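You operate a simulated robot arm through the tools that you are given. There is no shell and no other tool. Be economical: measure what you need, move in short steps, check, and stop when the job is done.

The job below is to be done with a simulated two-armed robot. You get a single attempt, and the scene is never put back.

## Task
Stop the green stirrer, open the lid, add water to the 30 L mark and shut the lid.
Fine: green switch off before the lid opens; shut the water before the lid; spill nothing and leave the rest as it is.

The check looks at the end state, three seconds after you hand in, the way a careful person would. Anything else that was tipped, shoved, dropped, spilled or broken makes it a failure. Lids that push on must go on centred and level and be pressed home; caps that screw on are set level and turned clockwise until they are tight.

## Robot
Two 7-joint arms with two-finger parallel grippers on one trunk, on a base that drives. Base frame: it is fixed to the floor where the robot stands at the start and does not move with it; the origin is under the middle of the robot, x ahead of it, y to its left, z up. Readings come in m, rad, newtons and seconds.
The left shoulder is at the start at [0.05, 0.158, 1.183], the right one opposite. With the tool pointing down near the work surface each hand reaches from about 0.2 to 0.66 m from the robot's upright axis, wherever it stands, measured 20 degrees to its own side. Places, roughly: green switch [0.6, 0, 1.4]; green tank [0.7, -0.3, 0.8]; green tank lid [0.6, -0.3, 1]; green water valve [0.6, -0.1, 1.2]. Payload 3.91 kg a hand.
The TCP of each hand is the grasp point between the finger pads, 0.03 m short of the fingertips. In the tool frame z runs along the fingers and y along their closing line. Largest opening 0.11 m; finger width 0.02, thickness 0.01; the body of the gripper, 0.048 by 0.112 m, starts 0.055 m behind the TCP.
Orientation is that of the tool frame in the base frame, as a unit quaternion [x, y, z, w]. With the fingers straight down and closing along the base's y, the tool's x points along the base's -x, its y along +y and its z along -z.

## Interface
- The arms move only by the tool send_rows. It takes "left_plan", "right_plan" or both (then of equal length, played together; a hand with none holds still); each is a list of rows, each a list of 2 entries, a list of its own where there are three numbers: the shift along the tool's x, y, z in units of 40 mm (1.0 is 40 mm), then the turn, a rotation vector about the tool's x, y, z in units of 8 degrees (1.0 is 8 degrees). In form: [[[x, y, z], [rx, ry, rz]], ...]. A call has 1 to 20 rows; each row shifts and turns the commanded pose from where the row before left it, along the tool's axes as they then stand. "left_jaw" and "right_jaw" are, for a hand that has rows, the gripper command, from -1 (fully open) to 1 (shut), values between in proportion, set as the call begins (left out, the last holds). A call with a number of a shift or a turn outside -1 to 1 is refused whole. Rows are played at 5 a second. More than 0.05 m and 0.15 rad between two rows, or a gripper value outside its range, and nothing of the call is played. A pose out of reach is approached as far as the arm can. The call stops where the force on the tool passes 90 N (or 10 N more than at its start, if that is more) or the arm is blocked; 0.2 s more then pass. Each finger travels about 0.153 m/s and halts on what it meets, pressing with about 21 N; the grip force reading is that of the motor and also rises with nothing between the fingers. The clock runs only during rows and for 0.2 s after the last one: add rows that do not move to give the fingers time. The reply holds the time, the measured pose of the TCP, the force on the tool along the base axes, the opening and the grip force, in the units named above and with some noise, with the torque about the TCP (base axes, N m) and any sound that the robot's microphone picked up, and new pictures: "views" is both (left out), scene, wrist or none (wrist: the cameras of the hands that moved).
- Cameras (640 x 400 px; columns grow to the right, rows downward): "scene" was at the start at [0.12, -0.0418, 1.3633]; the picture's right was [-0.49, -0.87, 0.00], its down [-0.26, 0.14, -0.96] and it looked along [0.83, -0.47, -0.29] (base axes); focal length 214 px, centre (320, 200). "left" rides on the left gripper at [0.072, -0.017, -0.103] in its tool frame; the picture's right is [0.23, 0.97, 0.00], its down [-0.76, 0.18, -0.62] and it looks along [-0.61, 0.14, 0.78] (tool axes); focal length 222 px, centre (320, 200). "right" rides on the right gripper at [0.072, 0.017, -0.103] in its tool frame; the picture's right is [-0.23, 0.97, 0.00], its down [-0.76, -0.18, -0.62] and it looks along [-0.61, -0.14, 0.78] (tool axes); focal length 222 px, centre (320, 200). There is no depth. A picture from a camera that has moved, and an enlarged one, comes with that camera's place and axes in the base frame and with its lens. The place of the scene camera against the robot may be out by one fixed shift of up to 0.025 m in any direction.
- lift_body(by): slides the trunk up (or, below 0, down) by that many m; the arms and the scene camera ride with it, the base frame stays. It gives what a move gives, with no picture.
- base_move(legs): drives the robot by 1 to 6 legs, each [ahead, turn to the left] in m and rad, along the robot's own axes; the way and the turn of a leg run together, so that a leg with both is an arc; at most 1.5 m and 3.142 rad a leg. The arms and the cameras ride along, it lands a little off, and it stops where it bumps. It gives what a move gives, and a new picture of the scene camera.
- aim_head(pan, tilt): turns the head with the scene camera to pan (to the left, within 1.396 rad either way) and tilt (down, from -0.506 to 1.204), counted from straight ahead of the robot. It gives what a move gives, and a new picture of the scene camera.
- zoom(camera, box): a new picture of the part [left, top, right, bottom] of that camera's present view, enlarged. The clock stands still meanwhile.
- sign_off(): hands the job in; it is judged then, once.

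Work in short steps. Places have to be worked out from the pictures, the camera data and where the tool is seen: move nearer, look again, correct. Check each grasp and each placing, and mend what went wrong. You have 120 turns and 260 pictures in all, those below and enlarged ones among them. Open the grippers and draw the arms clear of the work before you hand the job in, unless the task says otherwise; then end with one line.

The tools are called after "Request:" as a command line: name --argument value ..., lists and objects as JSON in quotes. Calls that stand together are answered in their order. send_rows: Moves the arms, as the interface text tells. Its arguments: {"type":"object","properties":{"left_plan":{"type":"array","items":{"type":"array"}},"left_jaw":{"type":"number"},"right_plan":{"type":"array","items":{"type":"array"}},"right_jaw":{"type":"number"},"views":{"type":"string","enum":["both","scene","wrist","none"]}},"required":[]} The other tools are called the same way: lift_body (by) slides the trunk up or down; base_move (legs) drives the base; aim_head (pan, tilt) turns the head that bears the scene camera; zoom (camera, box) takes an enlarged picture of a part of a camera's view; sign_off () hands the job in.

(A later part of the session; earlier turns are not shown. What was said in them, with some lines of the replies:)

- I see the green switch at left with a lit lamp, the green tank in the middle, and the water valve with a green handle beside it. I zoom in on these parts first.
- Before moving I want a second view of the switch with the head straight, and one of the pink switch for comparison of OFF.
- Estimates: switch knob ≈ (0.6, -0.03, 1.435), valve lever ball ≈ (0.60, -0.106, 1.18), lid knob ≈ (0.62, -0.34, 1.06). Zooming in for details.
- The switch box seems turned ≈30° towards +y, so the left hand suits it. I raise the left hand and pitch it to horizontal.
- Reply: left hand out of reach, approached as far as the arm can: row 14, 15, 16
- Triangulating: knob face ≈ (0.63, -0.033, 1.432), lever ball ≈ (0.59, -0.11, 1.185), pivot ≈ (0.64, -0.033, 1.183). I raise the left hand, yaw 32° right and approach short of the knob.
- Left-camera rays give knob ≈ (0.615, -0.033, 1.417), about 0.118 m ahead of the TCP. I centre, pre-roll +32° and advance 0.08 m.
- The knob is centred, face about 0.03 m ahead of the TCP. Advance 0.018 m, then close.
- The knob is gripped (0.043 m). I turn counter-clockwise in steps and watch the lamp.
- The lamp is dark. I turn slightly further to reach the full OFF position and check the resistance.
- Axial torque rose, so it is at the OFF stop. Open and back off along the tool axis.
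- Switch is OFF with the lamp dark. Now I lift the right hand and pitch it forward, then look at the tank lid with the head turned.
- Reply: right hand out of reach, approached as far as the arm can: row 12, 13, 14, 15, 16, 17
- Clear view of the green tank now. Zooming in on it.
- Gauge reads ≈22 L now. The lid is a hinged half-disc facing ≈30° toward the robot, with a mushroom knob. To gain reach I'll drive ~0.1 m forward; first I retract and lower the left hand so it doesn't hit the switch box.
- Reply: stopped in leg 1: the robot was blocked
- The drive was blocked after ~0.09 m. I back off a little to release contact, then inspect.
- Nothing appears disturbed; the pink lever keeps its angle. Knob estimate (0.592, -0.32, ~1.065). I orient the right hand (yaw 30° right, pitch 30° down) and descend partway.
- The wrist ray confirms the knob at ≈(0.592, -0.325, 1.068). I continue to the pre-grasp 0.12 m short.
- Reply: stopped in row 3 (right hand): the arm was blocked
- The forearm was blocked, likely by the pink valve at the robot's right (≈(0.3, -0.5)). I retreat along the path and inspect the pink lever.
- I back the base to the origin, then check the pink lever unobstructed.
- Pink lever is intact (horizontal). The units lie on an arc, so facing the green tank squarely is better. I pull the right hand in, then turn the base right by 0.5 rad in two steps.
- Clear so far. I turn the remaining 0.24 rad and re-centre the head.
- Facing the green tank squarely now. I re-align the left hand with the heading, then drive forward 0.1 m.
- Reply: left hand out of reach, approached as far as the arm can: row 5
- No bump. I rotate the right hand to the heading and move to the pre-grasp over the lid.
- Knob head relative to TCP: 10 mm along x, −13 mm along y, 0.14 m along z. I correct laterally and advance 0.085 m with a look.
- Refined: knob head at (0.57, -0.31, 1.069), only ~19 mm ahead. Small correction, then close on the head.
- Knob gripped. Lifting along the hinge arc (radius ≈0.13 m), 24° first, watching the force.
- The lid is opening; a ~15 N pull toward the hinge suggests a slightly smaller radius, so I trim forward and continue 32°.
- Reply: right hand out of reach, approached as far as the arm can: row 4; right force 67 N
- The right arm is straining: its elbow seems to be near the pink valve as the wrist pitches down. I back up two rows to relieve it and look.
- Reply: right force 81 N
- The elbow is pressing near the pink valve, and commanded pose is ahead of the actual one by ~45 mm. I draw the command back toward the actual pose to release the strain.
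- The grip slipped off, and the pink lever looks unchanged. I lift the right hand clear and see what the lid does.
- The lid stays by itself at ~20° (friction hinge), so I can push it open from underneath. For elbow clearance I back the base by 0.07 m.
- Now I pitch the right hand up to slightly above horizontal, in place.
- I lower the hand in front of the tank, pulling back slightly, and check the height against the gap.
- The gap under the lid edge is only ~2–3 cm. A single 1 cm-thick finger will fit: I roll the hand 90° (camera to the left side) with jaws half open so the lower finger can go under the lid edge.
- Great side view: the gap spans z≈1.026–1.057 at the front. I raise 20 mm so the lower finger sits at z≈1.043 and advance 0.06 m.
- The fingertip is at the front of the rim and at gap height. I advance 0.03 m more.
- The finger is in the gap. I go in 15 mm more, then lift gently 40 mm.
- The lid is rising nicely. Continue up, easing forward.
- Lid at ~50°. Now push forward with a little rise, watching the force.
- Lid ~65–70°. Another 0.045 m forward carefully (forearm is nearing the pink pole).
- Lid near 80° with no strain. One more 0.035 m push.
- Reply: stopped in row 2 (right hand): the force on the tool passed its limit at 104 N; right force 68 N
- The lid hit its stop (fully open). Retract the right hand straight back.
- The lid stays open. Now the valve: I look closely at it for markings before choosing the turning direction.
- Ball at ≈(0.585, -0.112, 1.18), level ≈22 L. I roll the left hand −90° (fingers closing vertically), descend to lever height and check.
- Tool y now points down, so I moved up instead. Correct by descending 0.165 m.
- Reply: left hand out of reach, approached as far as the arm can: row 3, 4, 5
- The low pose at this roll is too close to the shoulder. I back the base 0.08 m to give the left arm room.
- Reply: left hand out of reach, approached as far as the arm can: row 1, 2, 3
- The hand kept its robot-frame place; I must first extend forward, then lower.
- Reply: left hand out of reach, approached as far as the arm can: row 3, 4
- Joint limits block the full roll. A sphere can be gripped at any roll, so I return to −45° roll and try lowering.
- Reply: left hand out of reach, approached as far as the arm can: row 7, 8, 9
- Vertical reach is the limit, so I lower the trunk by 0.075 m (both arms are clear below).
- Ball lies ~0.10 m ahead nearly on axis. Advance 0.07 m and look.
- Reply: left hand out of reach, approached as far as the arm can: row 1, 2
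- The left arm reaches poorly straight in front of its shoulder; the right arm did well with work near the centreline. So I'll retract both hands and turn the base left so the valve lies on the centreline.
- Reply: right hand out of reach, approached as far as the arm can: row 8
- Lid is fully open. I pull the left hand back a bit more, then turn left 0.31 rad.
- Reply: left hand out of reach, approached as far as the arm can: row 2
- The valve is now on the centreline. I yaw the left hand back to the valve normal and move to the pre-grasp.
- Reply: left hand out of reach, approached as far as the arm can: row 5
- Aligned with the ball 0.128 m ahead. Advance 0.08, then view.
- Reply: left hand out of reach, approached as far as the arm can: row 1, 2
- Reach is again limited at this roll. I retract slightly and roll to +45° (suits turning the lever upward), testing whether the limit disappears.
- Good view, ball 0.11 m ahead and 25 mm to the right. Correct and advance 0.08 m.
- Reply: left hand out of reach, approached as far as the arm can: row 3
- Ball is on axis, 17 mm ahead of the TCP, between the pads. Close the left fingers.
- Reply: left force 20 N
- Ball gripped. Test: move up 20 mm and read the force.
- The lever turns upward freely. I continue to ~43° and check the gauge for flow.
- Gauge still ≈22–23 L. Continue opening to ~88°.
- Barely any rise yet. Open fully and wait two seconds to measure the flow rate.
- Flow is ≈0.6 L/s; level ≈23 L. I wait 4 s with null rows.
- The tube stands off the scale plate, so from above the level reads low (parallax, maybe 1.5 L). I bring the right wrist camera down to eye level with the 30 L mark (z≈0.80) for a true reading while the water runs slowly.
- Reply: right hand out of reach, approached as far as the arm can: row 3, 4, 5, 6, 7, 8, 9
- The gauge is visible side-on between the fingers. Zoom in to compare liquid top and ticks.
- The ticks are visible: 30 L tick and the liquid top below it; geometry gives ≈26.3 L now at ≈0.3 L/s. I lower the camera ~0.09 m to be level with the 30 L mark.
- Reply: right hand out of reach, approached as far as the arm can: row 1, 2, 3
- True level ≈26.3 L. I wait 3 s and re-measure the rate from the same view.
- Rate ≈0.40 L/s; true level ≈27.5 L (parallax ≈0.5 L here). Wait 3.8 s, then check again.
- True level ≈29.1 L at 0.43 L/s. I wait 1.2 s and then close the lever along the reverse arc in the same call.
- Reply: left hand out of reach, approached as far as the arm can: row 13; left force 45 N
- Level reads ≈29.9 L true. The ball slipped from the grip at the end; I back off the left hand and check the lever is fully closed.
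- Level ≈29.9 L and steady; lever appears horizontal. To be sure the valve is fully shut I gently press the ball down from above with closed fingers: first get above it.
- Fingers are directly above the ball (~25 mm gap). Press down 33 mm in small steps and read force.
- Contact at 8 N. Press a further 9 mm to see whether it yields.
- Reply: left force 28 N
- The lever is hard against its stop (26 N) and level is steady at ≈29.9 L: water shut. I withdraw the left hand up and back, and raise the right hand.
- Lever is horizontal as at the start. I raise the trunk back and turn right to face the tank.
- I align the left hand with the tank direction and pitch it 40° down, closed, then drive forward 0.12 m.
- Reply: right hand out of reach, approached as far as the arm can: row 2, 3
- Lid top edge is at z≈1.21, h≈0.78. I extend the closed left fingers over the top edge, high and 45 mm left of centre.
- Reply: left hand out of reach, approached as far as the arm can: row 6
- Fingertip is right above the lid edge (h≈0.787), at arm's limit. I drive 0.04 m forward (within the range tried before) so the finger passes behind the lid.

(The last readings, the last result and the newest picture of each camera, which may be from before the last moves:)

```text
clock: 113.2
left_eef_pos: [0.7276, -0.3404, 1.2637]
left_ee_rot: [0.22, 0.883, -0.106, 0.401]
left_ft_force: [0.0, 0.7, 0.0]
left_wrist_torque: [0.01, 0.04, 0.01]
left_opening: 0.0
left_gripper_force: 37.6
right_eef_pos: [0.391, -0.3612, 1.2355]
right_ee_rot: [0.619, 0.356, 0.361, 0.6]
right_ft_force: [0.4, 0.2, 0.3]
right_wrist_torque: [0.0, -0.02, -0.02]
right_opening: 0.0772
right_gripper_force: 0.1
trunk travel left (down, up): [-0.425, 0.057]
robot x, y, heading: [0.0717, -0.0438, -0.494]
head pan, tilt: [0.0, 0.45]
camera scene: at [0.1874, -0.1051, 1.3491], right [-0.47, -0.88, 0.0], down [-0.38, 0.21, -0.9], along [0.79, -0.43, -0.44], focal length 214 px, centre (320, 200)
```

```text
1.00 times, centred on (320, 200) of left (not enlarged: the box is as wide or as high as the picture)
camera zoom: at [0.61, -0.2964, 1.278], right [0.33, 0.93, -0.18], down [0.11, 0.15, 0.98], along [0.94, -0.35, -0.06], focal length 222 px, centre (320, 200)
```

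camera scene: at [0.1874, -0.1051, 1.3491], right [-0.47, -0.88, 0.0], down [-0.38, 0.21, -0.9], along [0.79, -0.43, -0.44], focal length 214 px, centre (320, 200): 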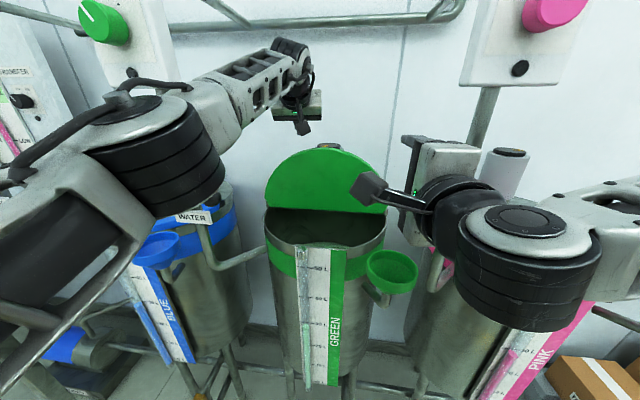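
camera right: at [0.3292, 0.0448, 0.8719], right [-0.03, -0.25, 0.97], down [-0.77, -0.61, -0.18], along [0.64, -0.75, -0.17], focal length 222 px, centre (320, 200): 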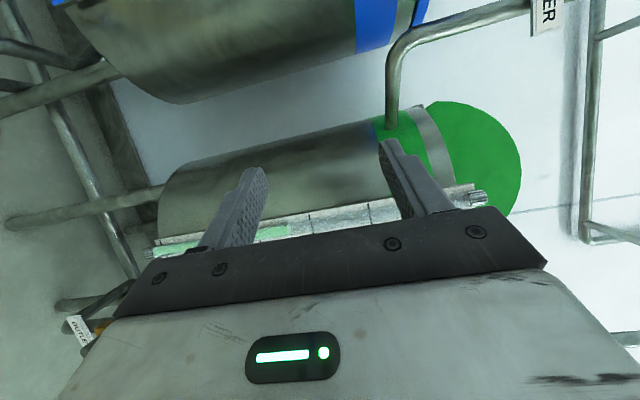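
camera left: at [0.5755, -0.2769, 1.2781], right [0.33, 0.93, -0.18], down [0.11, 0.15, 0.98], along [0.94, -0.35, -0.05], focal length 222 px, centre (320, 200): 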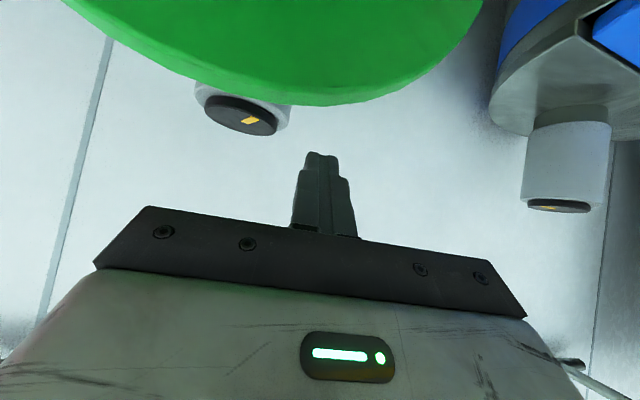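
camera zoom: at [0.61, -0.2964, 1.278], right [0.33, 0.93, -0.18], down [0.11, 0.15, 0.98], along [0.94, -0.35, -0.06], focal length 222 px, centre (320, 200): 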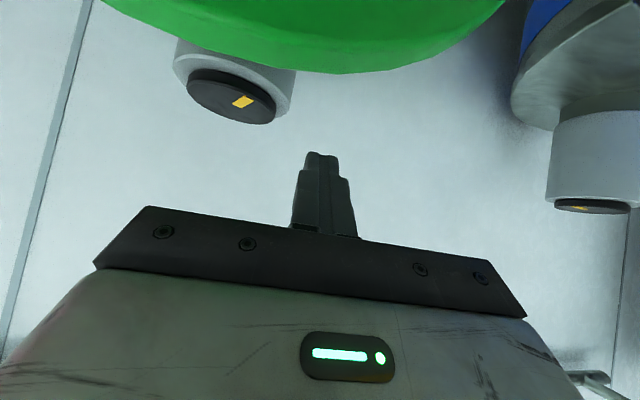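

Lid edge triangulated at h=0.783, z=1.207; the fingertip is now beyond it. Descend 55 mm so the tip hooks behind the lid.

Request:
send_rows --left_plan '[[[0.52, 0, 0.45], [0, 0, 0]], [[0.52, 0, 0.45], [0, 0, 0]]]' --views "both"

```text
clock: 113.8
left_eef_pos: [0.726, -0.3402, 1.211]
left_ee_rot: [0.22, 0.881, -0.108, 0.404]
left_ft_force: [1.0, -1.0, 4.8]
left_wrist_torque: [-0.04, 0.11, 0.02]
left_opening: 0.0
left_gripper_force: 37.9
right_eef_pos: [0.3893, -0.3609, 1.2357]
right_ee_rot: [0.618, 0.355, 0.361, 0.601]
right_ft_force: [-0.3, 0.7, -0.2]
right_wrist_torque: [-0.02, 0.01, 0.03]
right_opening: 0.0771
right_gripper_force: 0.0
trunk travel left (down, up): [-0.425, 0.057]
robot x, y, heading: [0.0688, -0.0435, -0.49]
head pan, tilt: [0.0, 0.45]
camera scene: at [0.186, -0.1043, 1.3495], right [-0.47, -0.88, 0.0], down [-0.38, 0.21, -0.9], along [0.79, -0.43, -0.43], focal length 214 px, centre (320, 200)
camera left: at [0.6077, -0.2961, 1.2252], right [0.33, 0.93, -0.18], down [0.11, 0.16, 0.98], along [0.94, -0.35, -0.05], focal length 222 px, centre (320, 200)
```

scene: 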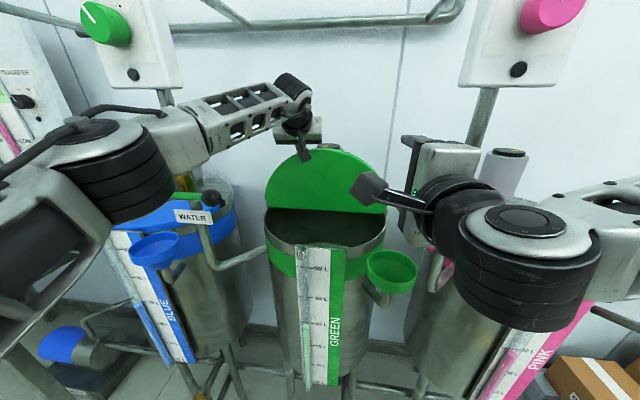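
left: 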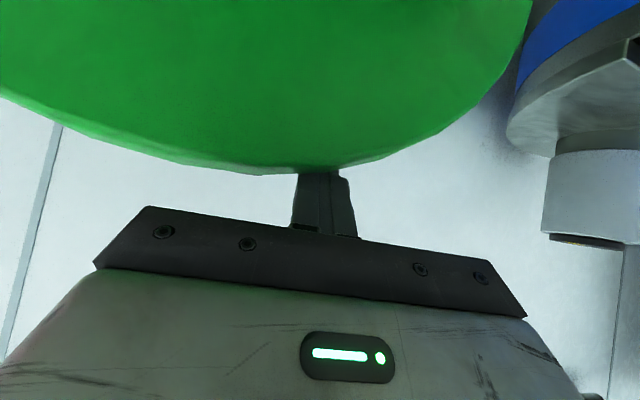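

Hooked behind the edge. Pull toward the robot 60 mm.

Request:
send_rows --left_plan '[[[0.33, 0, -0.38], [0, 0, 0]], [[0.33, 0, -0.38], [0, 0, 0]], [[0.36, 0, -0.36], [0, 0, 0]]]' --views "both"

```text
clock: 114.6
left_eef_pos: [0.6728, -0.312, 1.2067]
left_ee_rot: [0.22, 0.882, -0.107, 0.402]
left_ft_force: [-0.3, 0.5, 0.5]
left_wrist_torque: [-0.03, 0.0, -0.01]
left_opening: 0.0002
left_gripper_force: 37.5
right_eef_pos: [0.3891, -0.3616, 1.2345]
right_ee_rot: [0.619, 0.355, 0.362, 0.6]
right_ft_force: [0.7, 0.0, 0.2]
right_wrist_torque: [-0.04, 0.02, 0.01]
right_opening: 0.0767
right_gripper_force: 0.0
trunk travel left (down, up): [-0.425, 0.057]
robot x, y, heading: [0.0732, -0.0497, -0.491]
head pan, tilt: [0.0, 0.45]
camera scene: at [0.1862, -0.1043, 1.3492], right [-0.47, -0.88, 0.0], down [-0.38, 0.21, -0.9], along [0.79, -0.43, -0.43], focal length 214 px, centre (320, 200)
camera left: at [0.5547, -0.2671, 1.2221], right [0.33, 0.93, -0.18], down [0.11, 0.15, 0.98], along [0.94, -0.34, -0.06], focal length 222 px, centre (320, 200)
```

scene: 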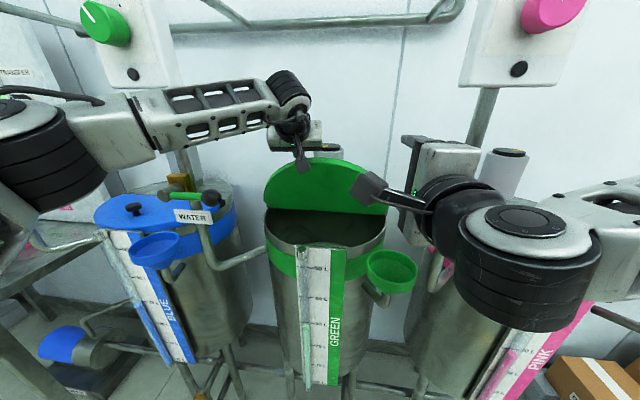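
left: 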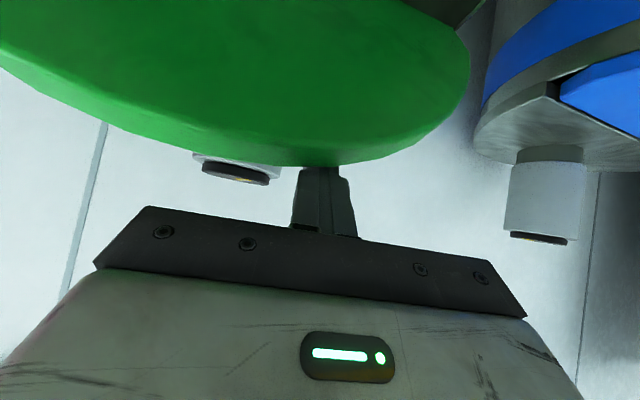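

The lid follows. Continue pulling back and slightly down.

Request:
send_rows --left_plan '[[[0.5, 0, -0.34], [0, 0, 0]], [[0.53, 0, -0.32], [0, 0, 0]], [[0.56, 0, -0.28], [0, 0, 0]], [[0.6, 0, -0.2], [0, 0, 0]]]' --views "both"

```text
clock: 115.6
left_eef_pos: [0.5921, -0.2666, 1.1715]
left_ee_rot: [0.22, 0.882, -0.107, 0.402]
left_ft_force: [0.2, -1.1, -0.1]
left_wrist_torque: [0.03, -0.01, -0.03]
left_opening: 0.0
left_gripper_force: 38.0
right_eef_pos: [0.3906, -0.3607, 1.2355]
right_ee_rot: [0.618, 0.356, 0.361, 0.601]
right_ft_force: [-0.3, 0.2, -0.1]
right_wrist_torque: [-0.01, -0.04, -0.01]
right_opening: 0.077
right_gripper_force: 0.1
trunk travel left (down, up): [-0.425, 0.057]
robot x, y, heading: [0.0715, -0.0435, -0.495]
head pan, tilt: [0.0, 0.45]
camera scene: at [0.1863, -0.1044, 1.3493], right [-0.47, -0.88, 0.0], down [-0.38, 0.21, -0.9], along [0.79, -0.43, -0.44], focal length 214 px, centre (320, 200)
camera left: at [0.4741, -0.2232, 1.1858], right [0.33, 0.93, -0.18], down [0.11, 0.15, 0.98], along [0.94, -0.35, -0.05], focal length 222 px, centre (320, 200)
```

scene: 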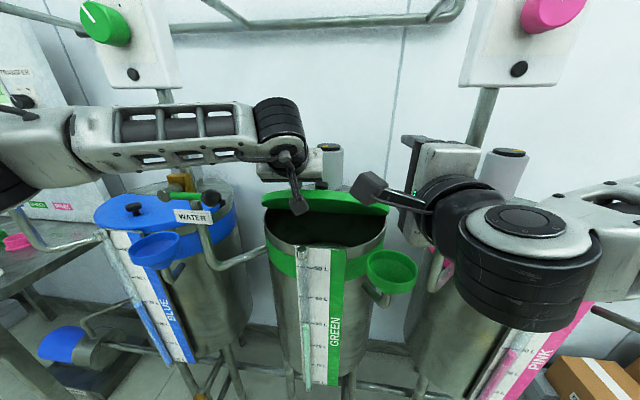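
left: 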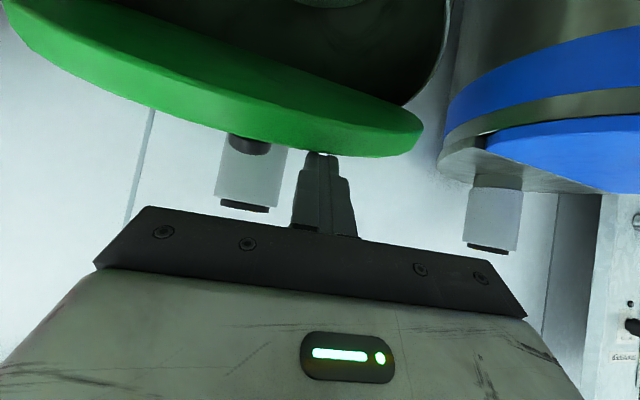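

Lid at ~35–40°. Now push straight down on its top with the fingertip.

Request:
send_rows --left_plan '[[[0.3, 0, 0.35], [0, 0, 0]], [[0.38, 0, 0.33], [0, 0, 0]], [[0.38, 0, 0.33], [0, 0, 0]]]' --views "both"

```text
clock: 116.4
left_eef_pos: [0.5963, -0.2712, 1.111]
left_ee_rot: [0.221, 0.882, -0.106, 0.402]
left_ft_force: [-0.5, -0.1, 0.1]
left_wrist_torque: [0.02, 0.0, 0.03]
left_opening: 0.0
left_gripper_force: 37.8
right_eef_pos: [0.3904, -0.3615, 1.2342]
right_ee_rot: [0.619, 0.356, 0.362, 0.6]
right_ft_force: [0.3, -1.0, -0.2]
right_wrist_torque: [0.01, 0.02, 0.01]
right_opening: 0.0767
right_gripper_force: 0.1
trunk travel left (down, up): [-0.425, 0.057]
robot x, y, heading: [0.0736, -0.044, -0.495]
head pan, tilt: [0.0, 0.45]
camera scene: at [0.1867, -0.1046, 1.3492], right [-0.47, -0.88, 0.0], down [-0.38, 0.21, -0.9], along [0.79, -0.43, -0.44], focal length 214 px, centre (320, 200)
camera left: at [0.4768, -0.2263, 1.1259], right [0.33, 0.93, -0.18], down [0.11, 0.15, 0.98], along [0.94, -0.35, -0.05], focal length 222 px, centre (320, 200)
```

scene: 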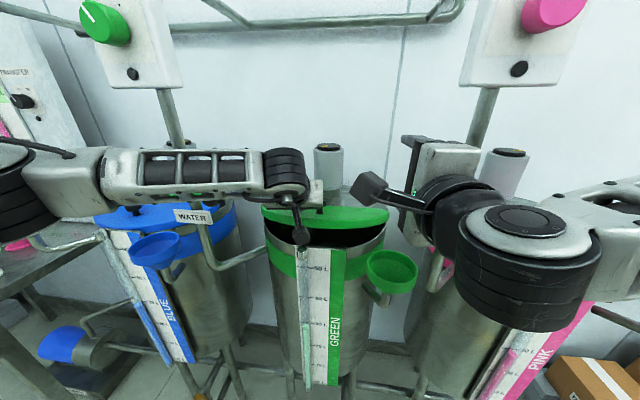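
left: 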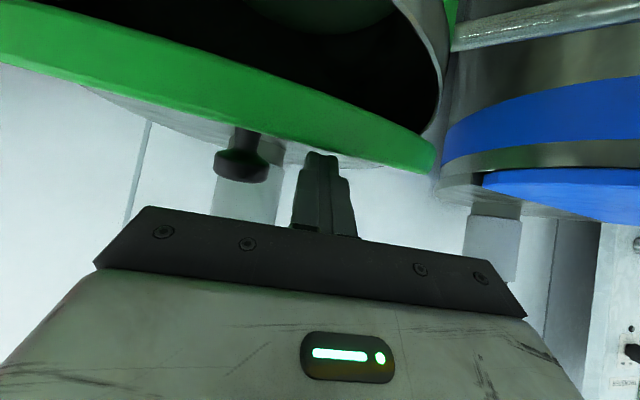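

Closing well, no strain. Continue down ~35 mm to press it shut.

Request:
send_rows --left_plan '[[[0.28, 0, 0.25], [0, 0, 0]], [[0.28, 0, 0.25], [0, 0, 0]], [[0.2, 0, 0.17], [0, 0, 0]]]' --views "both"

```text
clock: 117.2
left_eef_pos: [0.5945, -0.272, 1.0736]
left_ee_rot: [0.22, 0.882, -0.107, 0.402]
left_ft_force: [-0.8, 0.0, -0.7]
left_wrist_torque: [0.0, -0.01, 0.0]
left_opening: 0.0
left_gripper_force: 37.3
right_eef_pos: [0.3903, -0.361, 1.235]
right_ee_rot: [0.619, 0.354, 0.362, 0.6]
right_ft_force: [-0.2, 0.6, 1.0]
right_wrist_torque: [-0.02, -0.02, -0.03]
right_opening: 0.077
right_gripper_force: 0.1
trunk travel left (down, up): [-0.425, 0.057]
robot x, y, heading: [0.0698, -0.0471, -0.496]
head pan, tilt: [0.0, 0.45]
camera scene: at [0.1866, -0.1046, 1.3492], right [-0.47, -0.88, 0.0], down [-0.38, 0.21, -0.9], along [0.79, -0.43, -0.44], focal length 214 px, centre (320, 200)
camera left: at [0.4766, -0.2266, 1.0878], right [0.33, 0.93, -0.18], down [0.11, 0.15, 0.98], along [0.94, -0.35, -0.05], focal length 222 px, centre (320, 200)
```

scene: 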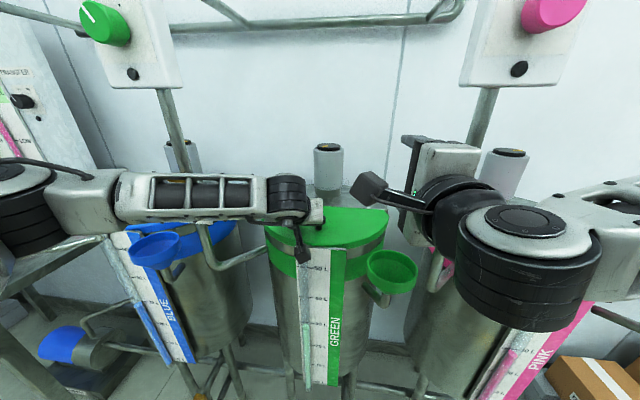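
left: 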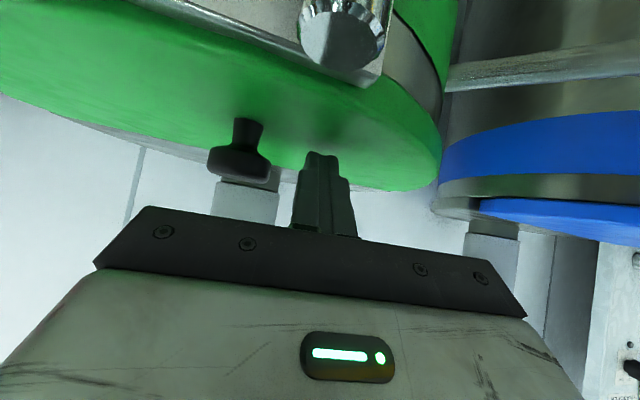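

Nearly shut. Press a bit further until contact force shows it home.

Request:
send_rows --left_plan '[[[0.12, 0, 0.11], [0, 0, 0]], [[0.12, 0, 0.11], [0, 0, 0]], [[0.12, 0, 0.11], [0, 0, 0]]]' --views "wrist"

```text
clock: 118.0
left_eef_pos: [0.5946, -0.2718, 1.0696]
left_ee_rot: [0.216, 0.875, -0.115, 0.417]
left_ft_force: [-4.8, 15.1, 53.8]
left_wrist_torque: [-0.05, -0.68, -0.12]
left_opening: 0.0
left_gripper_force: 37.2
right_eef_pos: [0.3843, -0.3558, 1.2391]
right_ee_rot: [0.616, 0.354, 0.363, 0.603]
right_ft_force: [0.9, -0.6, -0.4]
right_wrist_torque: [-0.01, -0.03, 0.0]
right_opening: 0.077
right_gripper_force: 0.1
trunk travel left (down, up): [-0.425, 0.057]
robot x, y, heading: [0.0714, -0.0469, -0.492]
head pan, tilt: [0.0, 0.45]
camera left: at [0.4757, -0.2262, 1.08], right [0.33, 0.92, -0.2], down [0.09, 0.18, 0.98], along [0.94, -0.34, -0.02], focal length 222 px, centre (320, 200)
```

left: 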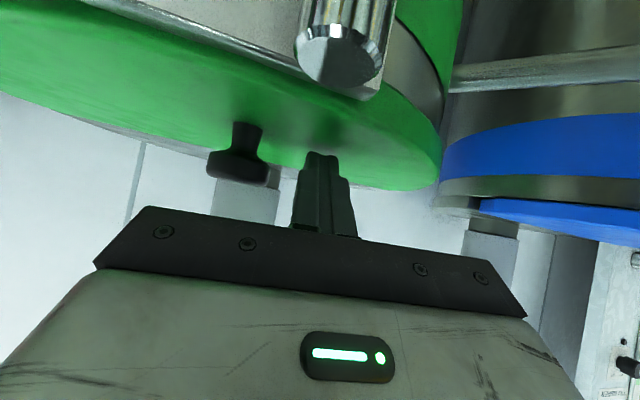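

54 N: the lid is home. Withdraw the left hand up and back, then inspect.

Request:
send_rows --left_plan '[[[-0.38, 0, -0.33], [0, 0, 0]], [[-0.5, 0, -0.6], [0, 0, 0]], [[-0.5, 0, -0.8], [0, 0, 0]], [[-0.5, 0, -0.8], [0, 0, 0]], [[-0.3, 0, -0.9], [0, 0, 0]], [[0, 0, -0.9], [0, 0, 0]]]' --left_jaw -0.5 --views "scene"

Request:
base_move --legs '[[-0.15, 0.0]]'

```text
clock: 119.4
left_eef_pos: [0.5297, -0.2369, 1.2321]
left_ee_rot: [0.222, 0.882, -0.107, 0.401]
left_ft_force: [0.6, -0.6, 0.4]
left_wrist_torque: [-0.05, 0.0, 0.03]
left_opening: 0.0825
left_gripper_force: 0.1
right_eef_pos: [0.3884, -0.362, 1.2346]
right_ee_rot: [0.619, 0.355, 0.362, 0.6]
right_ft_force: [0.5, -1.1, 0.0]
right_wrist_torque: [-0.01, 0.01, 0.06]
right_opening: 0.0772
right_gripper_force: 0.0
trunk travel left (down, up): [-0.425, 0.057]
robot x, y, heading: [0.073, -0.0439, -0.49]
head pan, tilt: [0.0, 0.45]
camera scene: at [0.1862, -0.1046, 1.3493], right [-0.47, -0.88, 0.0], down [-0.38, 0.21, -0.9], along [0.79, -0.43, -0.43], focal length 214 px, centre (320, 200)
```

scene: 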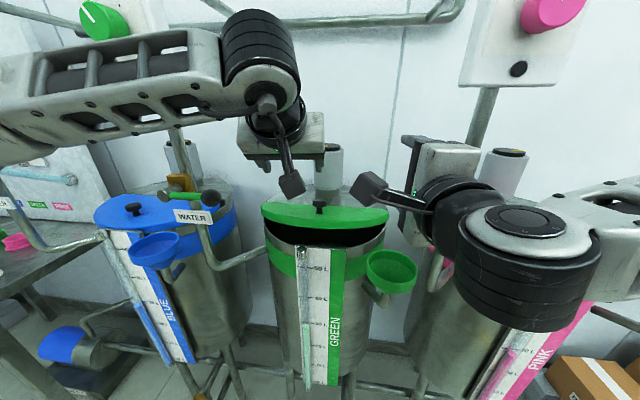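

```text
clock: 120.8
left_eef_pos: [0.3992, -0.1651, 1.2325]
left_ee_rot: [0.222, 0.882, -0.108, 0.402]
left_ft_force: [0.5, 0.1, -0.4]
left_wrist_torque: [-0.01, -0.02, -0.01]
left_opening: 0.0824
left_gripper_force: 0.1
right_eef_pos: [0.2564, -0.2891, 1.2349]
right_ee_rot: [0.618, 0.355, 0.361, 0.601]
right_ft_force: [-0.3, 0.0, -0.3]
right_wrist_torque: [-0.01, 0.02, -0.01]
right_opening: 0.0772
right_gripper_force: 0.1
trunk travel left (down, up): [-0.425, 0.057]
robot x, y, heading: [-0.0575, 0.0242, -0.495]
head pan, tilt: [0.0, 0.45]
camera scene: at [0.0538, -0.0332, 1.3494], right [-0.48, -0.88, 0.0], down [-0.38, 0.21, -0.9], along [0.79, -0.43, -0.43], focal length 214 px, centre (320, 200)
```

scene: 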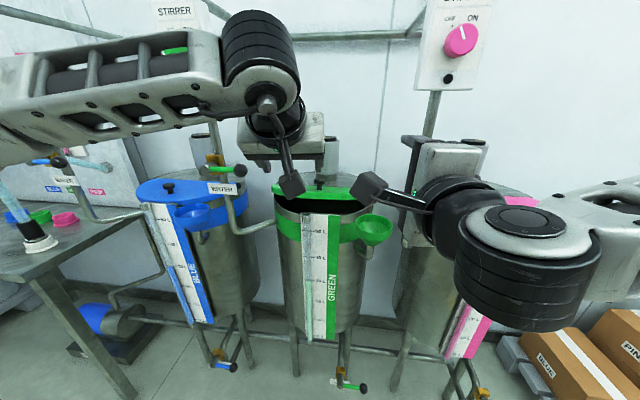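

The lid came back up to ~20°: opening the jaw at the start made a finger catch the knob. I close the jaws, drive forward again and press it home anew.

Request:
send_rows --left_plan '[[[0, 0, 0], [0, 0, 0]], [[0, 0, 0], [0, 0, 0]], [[0, 0, 0], [0, 0, 0]]]' --left_jaw 1 --views "none"

Request:
base_move --legs '[[0.13, 0.0]]'

```text
clock: 121.6
left_eef_pos: [0.3996, -0.1653, 1.2329]
left_ee_rot: [0.221, 0.882, -0.107, 0.402]
left_ft_force: [-0.2, -0.1, -0.3]
left_wrist_torque: [-0.01, -0.02, 0.0]
left_opening: 0.0001
left_gripper_force: 21.0
right_eef_pos: [0.2573, -0.2904, 1.2348]
right_ee_rot: [0.619, 0.354, 0.361, 0.6]
right_ft_force: [0.0, 0.4, 0.1]
right_wrist_torque: [-0.03, 0.02, 0.0]
right_opening: 0.0769
right_gripper_force: 0.1
trunk travel left (down, up): [-0.425, 0.057]
robot x, y, heading: [-0.0607, 0.0269, -0.494]
head pan, tilt: [0.0, 0.45]
```

```text
clock: 122.8
left_eef_pos: [0.5152, -0.2283, 1.2316]
left_ee_rot: [0.22, 0.883, -0.107, 0.401]
left_ft_force: [-0.2, -0.3, -0.2]
left_wrist_torque: [0.02, -0.02, 0.01]
left_opening: 0.0001
left_gripper_force: 20.8
right_eef_pos: [0.3735, -0.3531, 1.2347]
right_ee_rot: [0.619, 0.356, 0.361, 0.599]
right_ft_force: [0.1, -0.3, -0.7]
right_wrist_torque: [0.01, 0.01, 0.02]
right_opening: 0.0774
right_gripper_force: 0.0
trunk travel left (down, up): [-0.425, 0.057]
robot x, y, heading: [0.0554, -0.0351, -0.494]
head pan, tilt: [0.0, 0.45]
camera scene: at [0.1704, -0.096, 1.3491], right [-0.47, -0.88, 0.0], down [-0.38, 0.21, -0.9], along [0.79, -0.43, -0.44], focal length 214 px, centre (320, 200)
```

scene: 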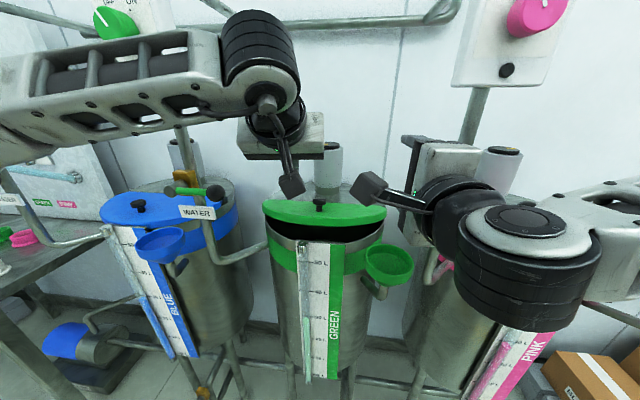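

Closed fingers now: move over the lid (l≈0.05, clear of the knob), then push down.

Request:
send_rows --left_plan '[[[-0.13, 0.05, 0.92], [0, 0, 0]], [[-0.13, 0.05, 0.92], [0, 0, 0]], [[-0.13, 0.05, 0.92], [0, 0, 0]], [[0.38, 0, 0.33], [0, 0, 0]], [[0.38, 0, 0.33], [0, 0, 0]], [[0.38, 0, 0.33], [0, 0, 0]], [[0.38, 0, 0.33], [0, 0, 0]]]' --views "wrist"

```text
clock: 124.5
left_eef_pos: [0.5999, -0.2696, 1.0914]
left_ee_rot: [0.22, 0.883, -0.107, 0.401]
left_ft_force: [0.2, 0.5, -0.1]
left_wrist_torque: [-0.01, 0.0, -0.01]
left_opening: 0.0
left_gripper_force: 21.0
right_eef_pos: [0.3728, -0.3532, 1.2345]
right_ee_rot: [0.619, 0.355, 0.361, 0.601]
right_ft_force: [-0.1, -1.0, -0.5]
right_wrist_torque: [0.03, 0.0, 0.01]
right_opening: 0.077
right_gripper_force: 0.1
trunk travel left (down, up): [-0.425, 0.057]
robot x, y, heading: [0.0557, -0.0365, -0.496]
head pan, tilt: [0.0, 0.45]
camera left: at [0.4808, -0.2245, 1.106], right [0.33, 0.93, -0.18], down [0.11, 0.15, 0.98], along [0.94, -0.35, -0.05], focal length 222 px, centre (320, 200)
```

left: 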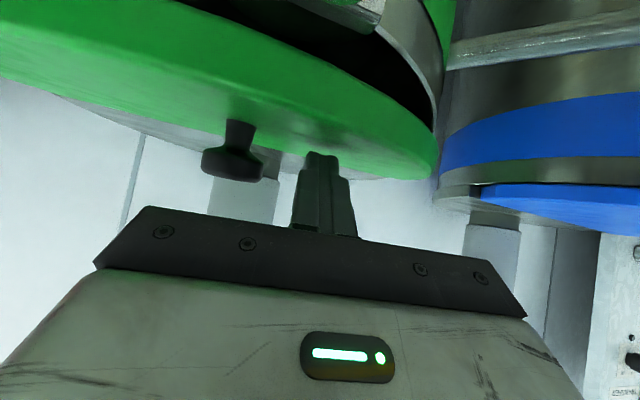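

Continue pressing down to firm contact.

Request:
send_rows --left_plan '[[[0.25, 0, 0.22], [0, 0, 0]], [[0.15, 0, 0.13], [0, 0, 0]], [[0.12, 0, 0.1], [0, 0, 0]]]' --views "both"

```text
clock: 125.2
left_eef_pos: [0.5976, -0.2693, 1.0708]
left_ee_rot: [0.22, 0.88, -0.11, 0.406]
left_ft_force: [0.7, 2.9, 18.4]
left_wrist_torque: [-0.08, -0.31, -0.21]
left_opening: 0.0
left_gripper_force: 21.2
right_eef_pos: [0.3697, -0.3512, 1.2367]
right_ee_rot: [0.618, 0.354, 0.362, 0.601]
right_ft_force: [-0.4, -0.2, 0.6]
right_wrist_torque: [-0.02, -0.01, 0.0]
right_opening: 0.0771
right_gripper_force: 0.0
trunk travel left (down, up): [-0.425, 0.057]
robot x, y, heading: [0.0577, -0.0358, -0.496]
head pan, tilt: [0.0, 0.45]
camera scene: at [0.1679, -0.0945, 1.3499], right [-0.47, -0.88, 0.0], down [-0.38, 0.21, -0.9], along [0.79, -0.43, -0.43], focal length 214 px, centre (320, 200)
camera left: at [0.48, -0.2243, 1.0838], right [0.33, 0.92, -0.19], down [0.1, 0.16, 0.98], along [0.94, -0.35, -0.04], focal length 222 px, centre (320, 200)
```

scene: 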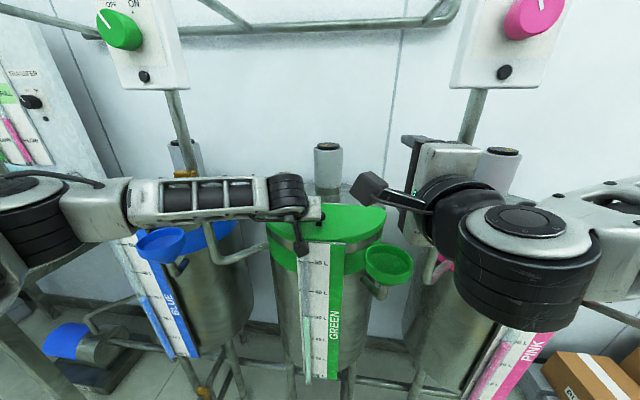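
left: 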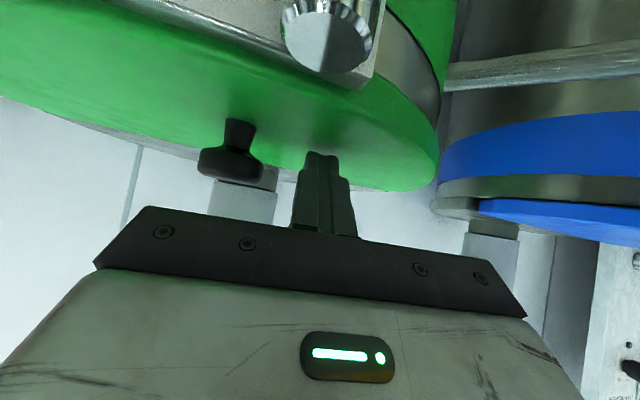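

Contact at 18 N. A last small press, then withdraw straight up with the fingers kept closed.

Request:
send_rows --left_plan '[[[0.1, 0, 0.09], [0, 0, 0]], [[0, 0, 0], [0, 0, 0]]]' --views "none"

Request:
send_rows --left_plan '[[[-0.38, 0, -0.33], [0, 0, 0]], [[-0.38, 0, -0.33], [0, 0, 0]], [[-0.38, 0, -0.33], [0, 0, 0]], [[-0.5, 0, -0.5], [0, 0, 0]], [[-0.5, 0, -0.8], [0, 0, 0]], [[-0.3, 0, -0.9], [0, 0, 0]], [[0, 0, -0.9], [0, 0, 0]]]' --views "scene"

```text
clock: 125.8
left_eef_pos: [0.5978, -0.2693, 1.0706]
left_ee_rot: [0.219, 0.878, -0.112, 0.411]
left_ft_force: [-0.3, 4.8, 38.1]
left_wrist_torque: [-0.14, -0.5, -0.09]
left_opening: 0.0001
left_gripper_force: 21.3
right_eef_pos: [0.3693, -0.3507, 1.2362]
right_ee_rot: [0.617, 0.355, 0.361, 0.602]
right_ft_force: [0.3, 1.1, 0.1]
right_wrist_torque: [0.0, 0.01, 0.01]
right_opening: 0.077
right_gripper_force: 0.0
trunk travel left (down, up): [-0.425, 0.057]
robot x, y, heading: [0.053, -0.0347, -0.495]
head pan, tilt: [0.0, 0.45]
```

```text
clock: 127.5
left_eef_pos: [0.5464, -0.2365, 1.2392]
left_ee_rot: [0.221, 0.882, -0.106, 0.403]
left_ft_force: [-1.0, 0.7, -0.5]
left_wrist_torque: [0.0, 0.01, 0.0]
left_opening: 0.0
left_gripper_force: 21.2
right_eef_pos: [0.3715, -0.3521, 1.2357]
right_ee_rot: [0.619, 0.354, 0.361, 0.601]
right_ft_force: [-0.2, 1.1, 0.1]
right_wrist_torque: [0.02, 0.0, -0.01]
right_opening: 0.0768
right_gripper_force: 0.1
trunk travel left (down, up): [-0.425, 0.057]
robot x, y, heading: [0.0522, -0.0385, -0.493]
head pan, tilt: [0.0, 0.45]
camera scene: at [0.1691, -0.0953, 1.3493], right [-0.47, -0.88, 0.0], down [-0.38, 0.21, -0.9], along [0.79, -0.43, -0.43], focal length 214 px, centre (320, 200)
```

scene: 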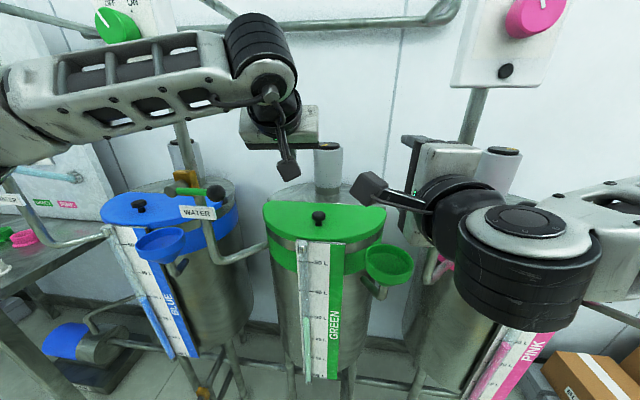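

The lid stays shut. I drive back clear, open the left gripper there, and make a final inspection.

Request:
base_move --legs '[[-0.15, 0.0]]'

Request:
send_rows --left_plan '[[[-0.5, 0.8, 0], [0, 0, 0]], [[0, 0.9, 0], [0, 0, 0]], [[0, 0.9, 0], [0, 0, 0]], [[0, 0, 0], [0, 0, 0]]]' --left_jaw -1 --views "scene"

Request:
zoom --camera "scene" --box '[240, 160, 420, 350]'

Request:
zoom --camera "scene" --box '[120, 0, 280, 220]'

```text
clock: 128.8
left_eef_pos: [0.4155, -0.1663, 1.2399]
left_ee_rot: [0.221, 0.882, -0.107, 0.402]
left_ft_force: [-0.6, 0.5, 0.7]
left_wrist_torque: [-0.01, 0.01, -0.03]
left_opening: 0.0
left_gripper_force: 20.8
right_eef_pos: [0.2416, -0.2807, 1.2348]
right_ee_rot: [0.619, 0.355, 0.361, 0.6]
right_ft_force: [0.3, -1.3, -0.1]
right_wrist_torque: [0.0, 0.04, 0.01]
right_opening: 0.077
right_gripper_force: 0.1
trunk travel left (down, up): [-0.425, 0.057]
robot x, y, heading: [-0.0746, 0.0359, -0.494]
head pan, tilt: [0.0, 0.45]
camera scene: at [0.0376, -0.0244, 1.3494], right [-0.48, -0.88, 0.0], down [-0.38, 0.21, -0.9], along [0.79, -0.43, -0.43], focal length 214 px, centre (320, 200)
```

scene: 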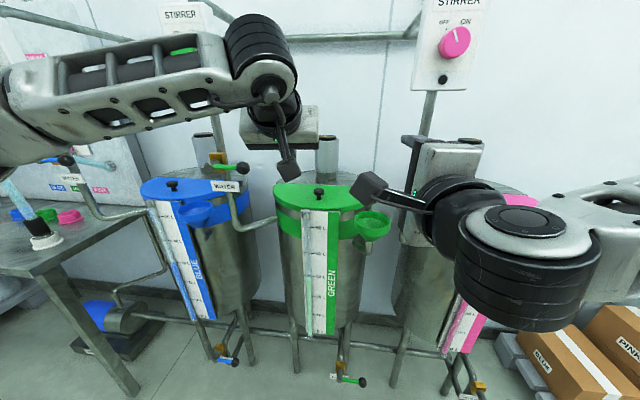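

```text
clock: 129.8
left_eef_pos: [0.4782, -0.0815, 1.2524]
left_ee_rot: [0.221, 0.882, -0.107, 0.401]
left_ft_force: [-0.3, 0.3, -0.6]
left_wrist_torque: [0.0, -0.01, 0.0]
left_opening: 0.1102
left_gripper_force: 0.0
right_eef_pos: [0.2408, -0.2826, 1.2343]
right_ee_rot: [0.619, 0.354, 0.362, 0.601]
right_ft_force: [-0.4, 0.1, 0.1]
right_wrist_torque: [0.03, -0.01, -0.03]
right_opening: 0.077
right_gripper_force: 0.0
trunk travel left (down, up): [-0.425, 0.057]
robot x, y, heading: [-0.0777, 0.0372, -0.498]
head pan, tilt: [0.0, 0.45]
camera scene: at [0.0382, -0.0252, 1.3492], right [-0.48, -0.88, 0.0], down [-0.38, 0.21, -0.9], along [0.79, -0.43, -0.44], focal length 214 px, centre (320, 200)
```

scene: 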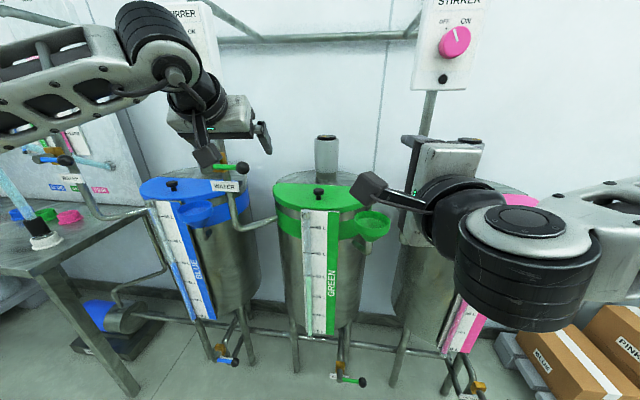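

```text
2.11 times, centred on (330, 255) of scene
camera zoom: at [0.0382, -0.0252, 1.3492], right [-0.48, -0.88, 0.0], down [-0.38, 0.21, -0.9], along [0.79, -0.43, -0.44], focal length 452 px, centre (299, 84)
```

zoom: 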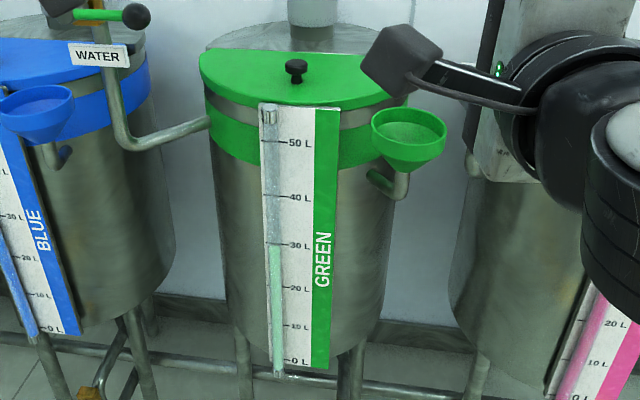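

```text
1.82 times, centred on (200, 110) of scene
camera zoom: at [0.0382, -0.0252, 1.3492], right [-0.48, -0.88, 0.0], down [-0.38, 0.21, -0.9], along [0.79, -0.43, -0.44], focal length 390 px, centre (538, 364)
```

zoom: 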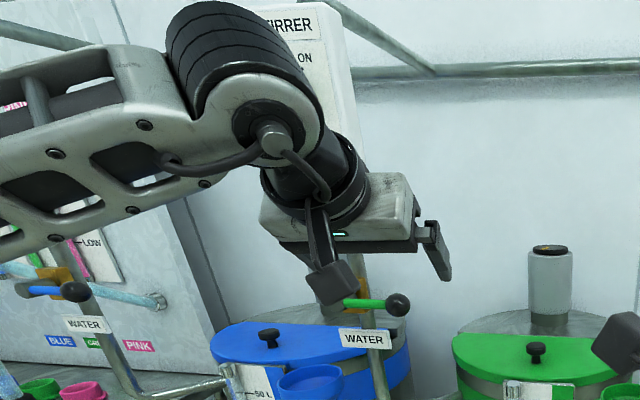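

Everything looks right; I double-check the level with a closer zoom.

Request:
zoom --camera "scene" --box '[300, 220, 350, 300]'

```text
5.00 times, centred on (325, 260) of scene
camera zoom: at [0.0382, -0.0252, 1.3492], right [-0.48, -0.88, 0.0], down [-0.38, 0.21, -0.9], along [0.79, -0.43, -0.44], focal length 1072 px, centre (295, -100)
```

zoom: 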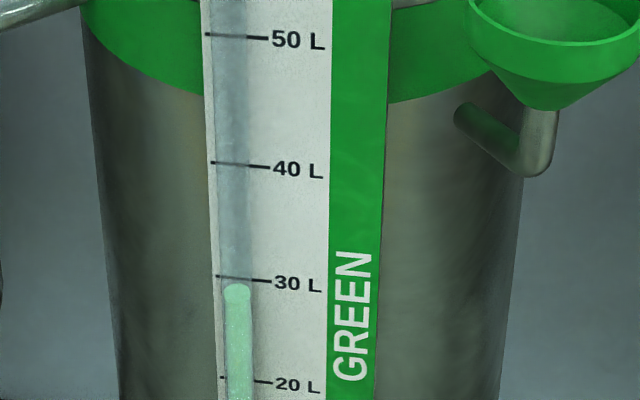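

Combining both views, the level is within about 0.3 L of the 30 L mark. The lid is shut, the valve and stirrer are off, and the arms are clear, so I hand in.

Request:
sign_off

```text
The job is handed in.
```

The green stirrer was switched off, then the lid opened, water added to about 29.7–30 L, the valve shut, and the lid pressed closed last. I saw nothing spilled or displaced, though the right arm twice pressed against something near the pink valve and the pink lever looked unchanged afterwards.
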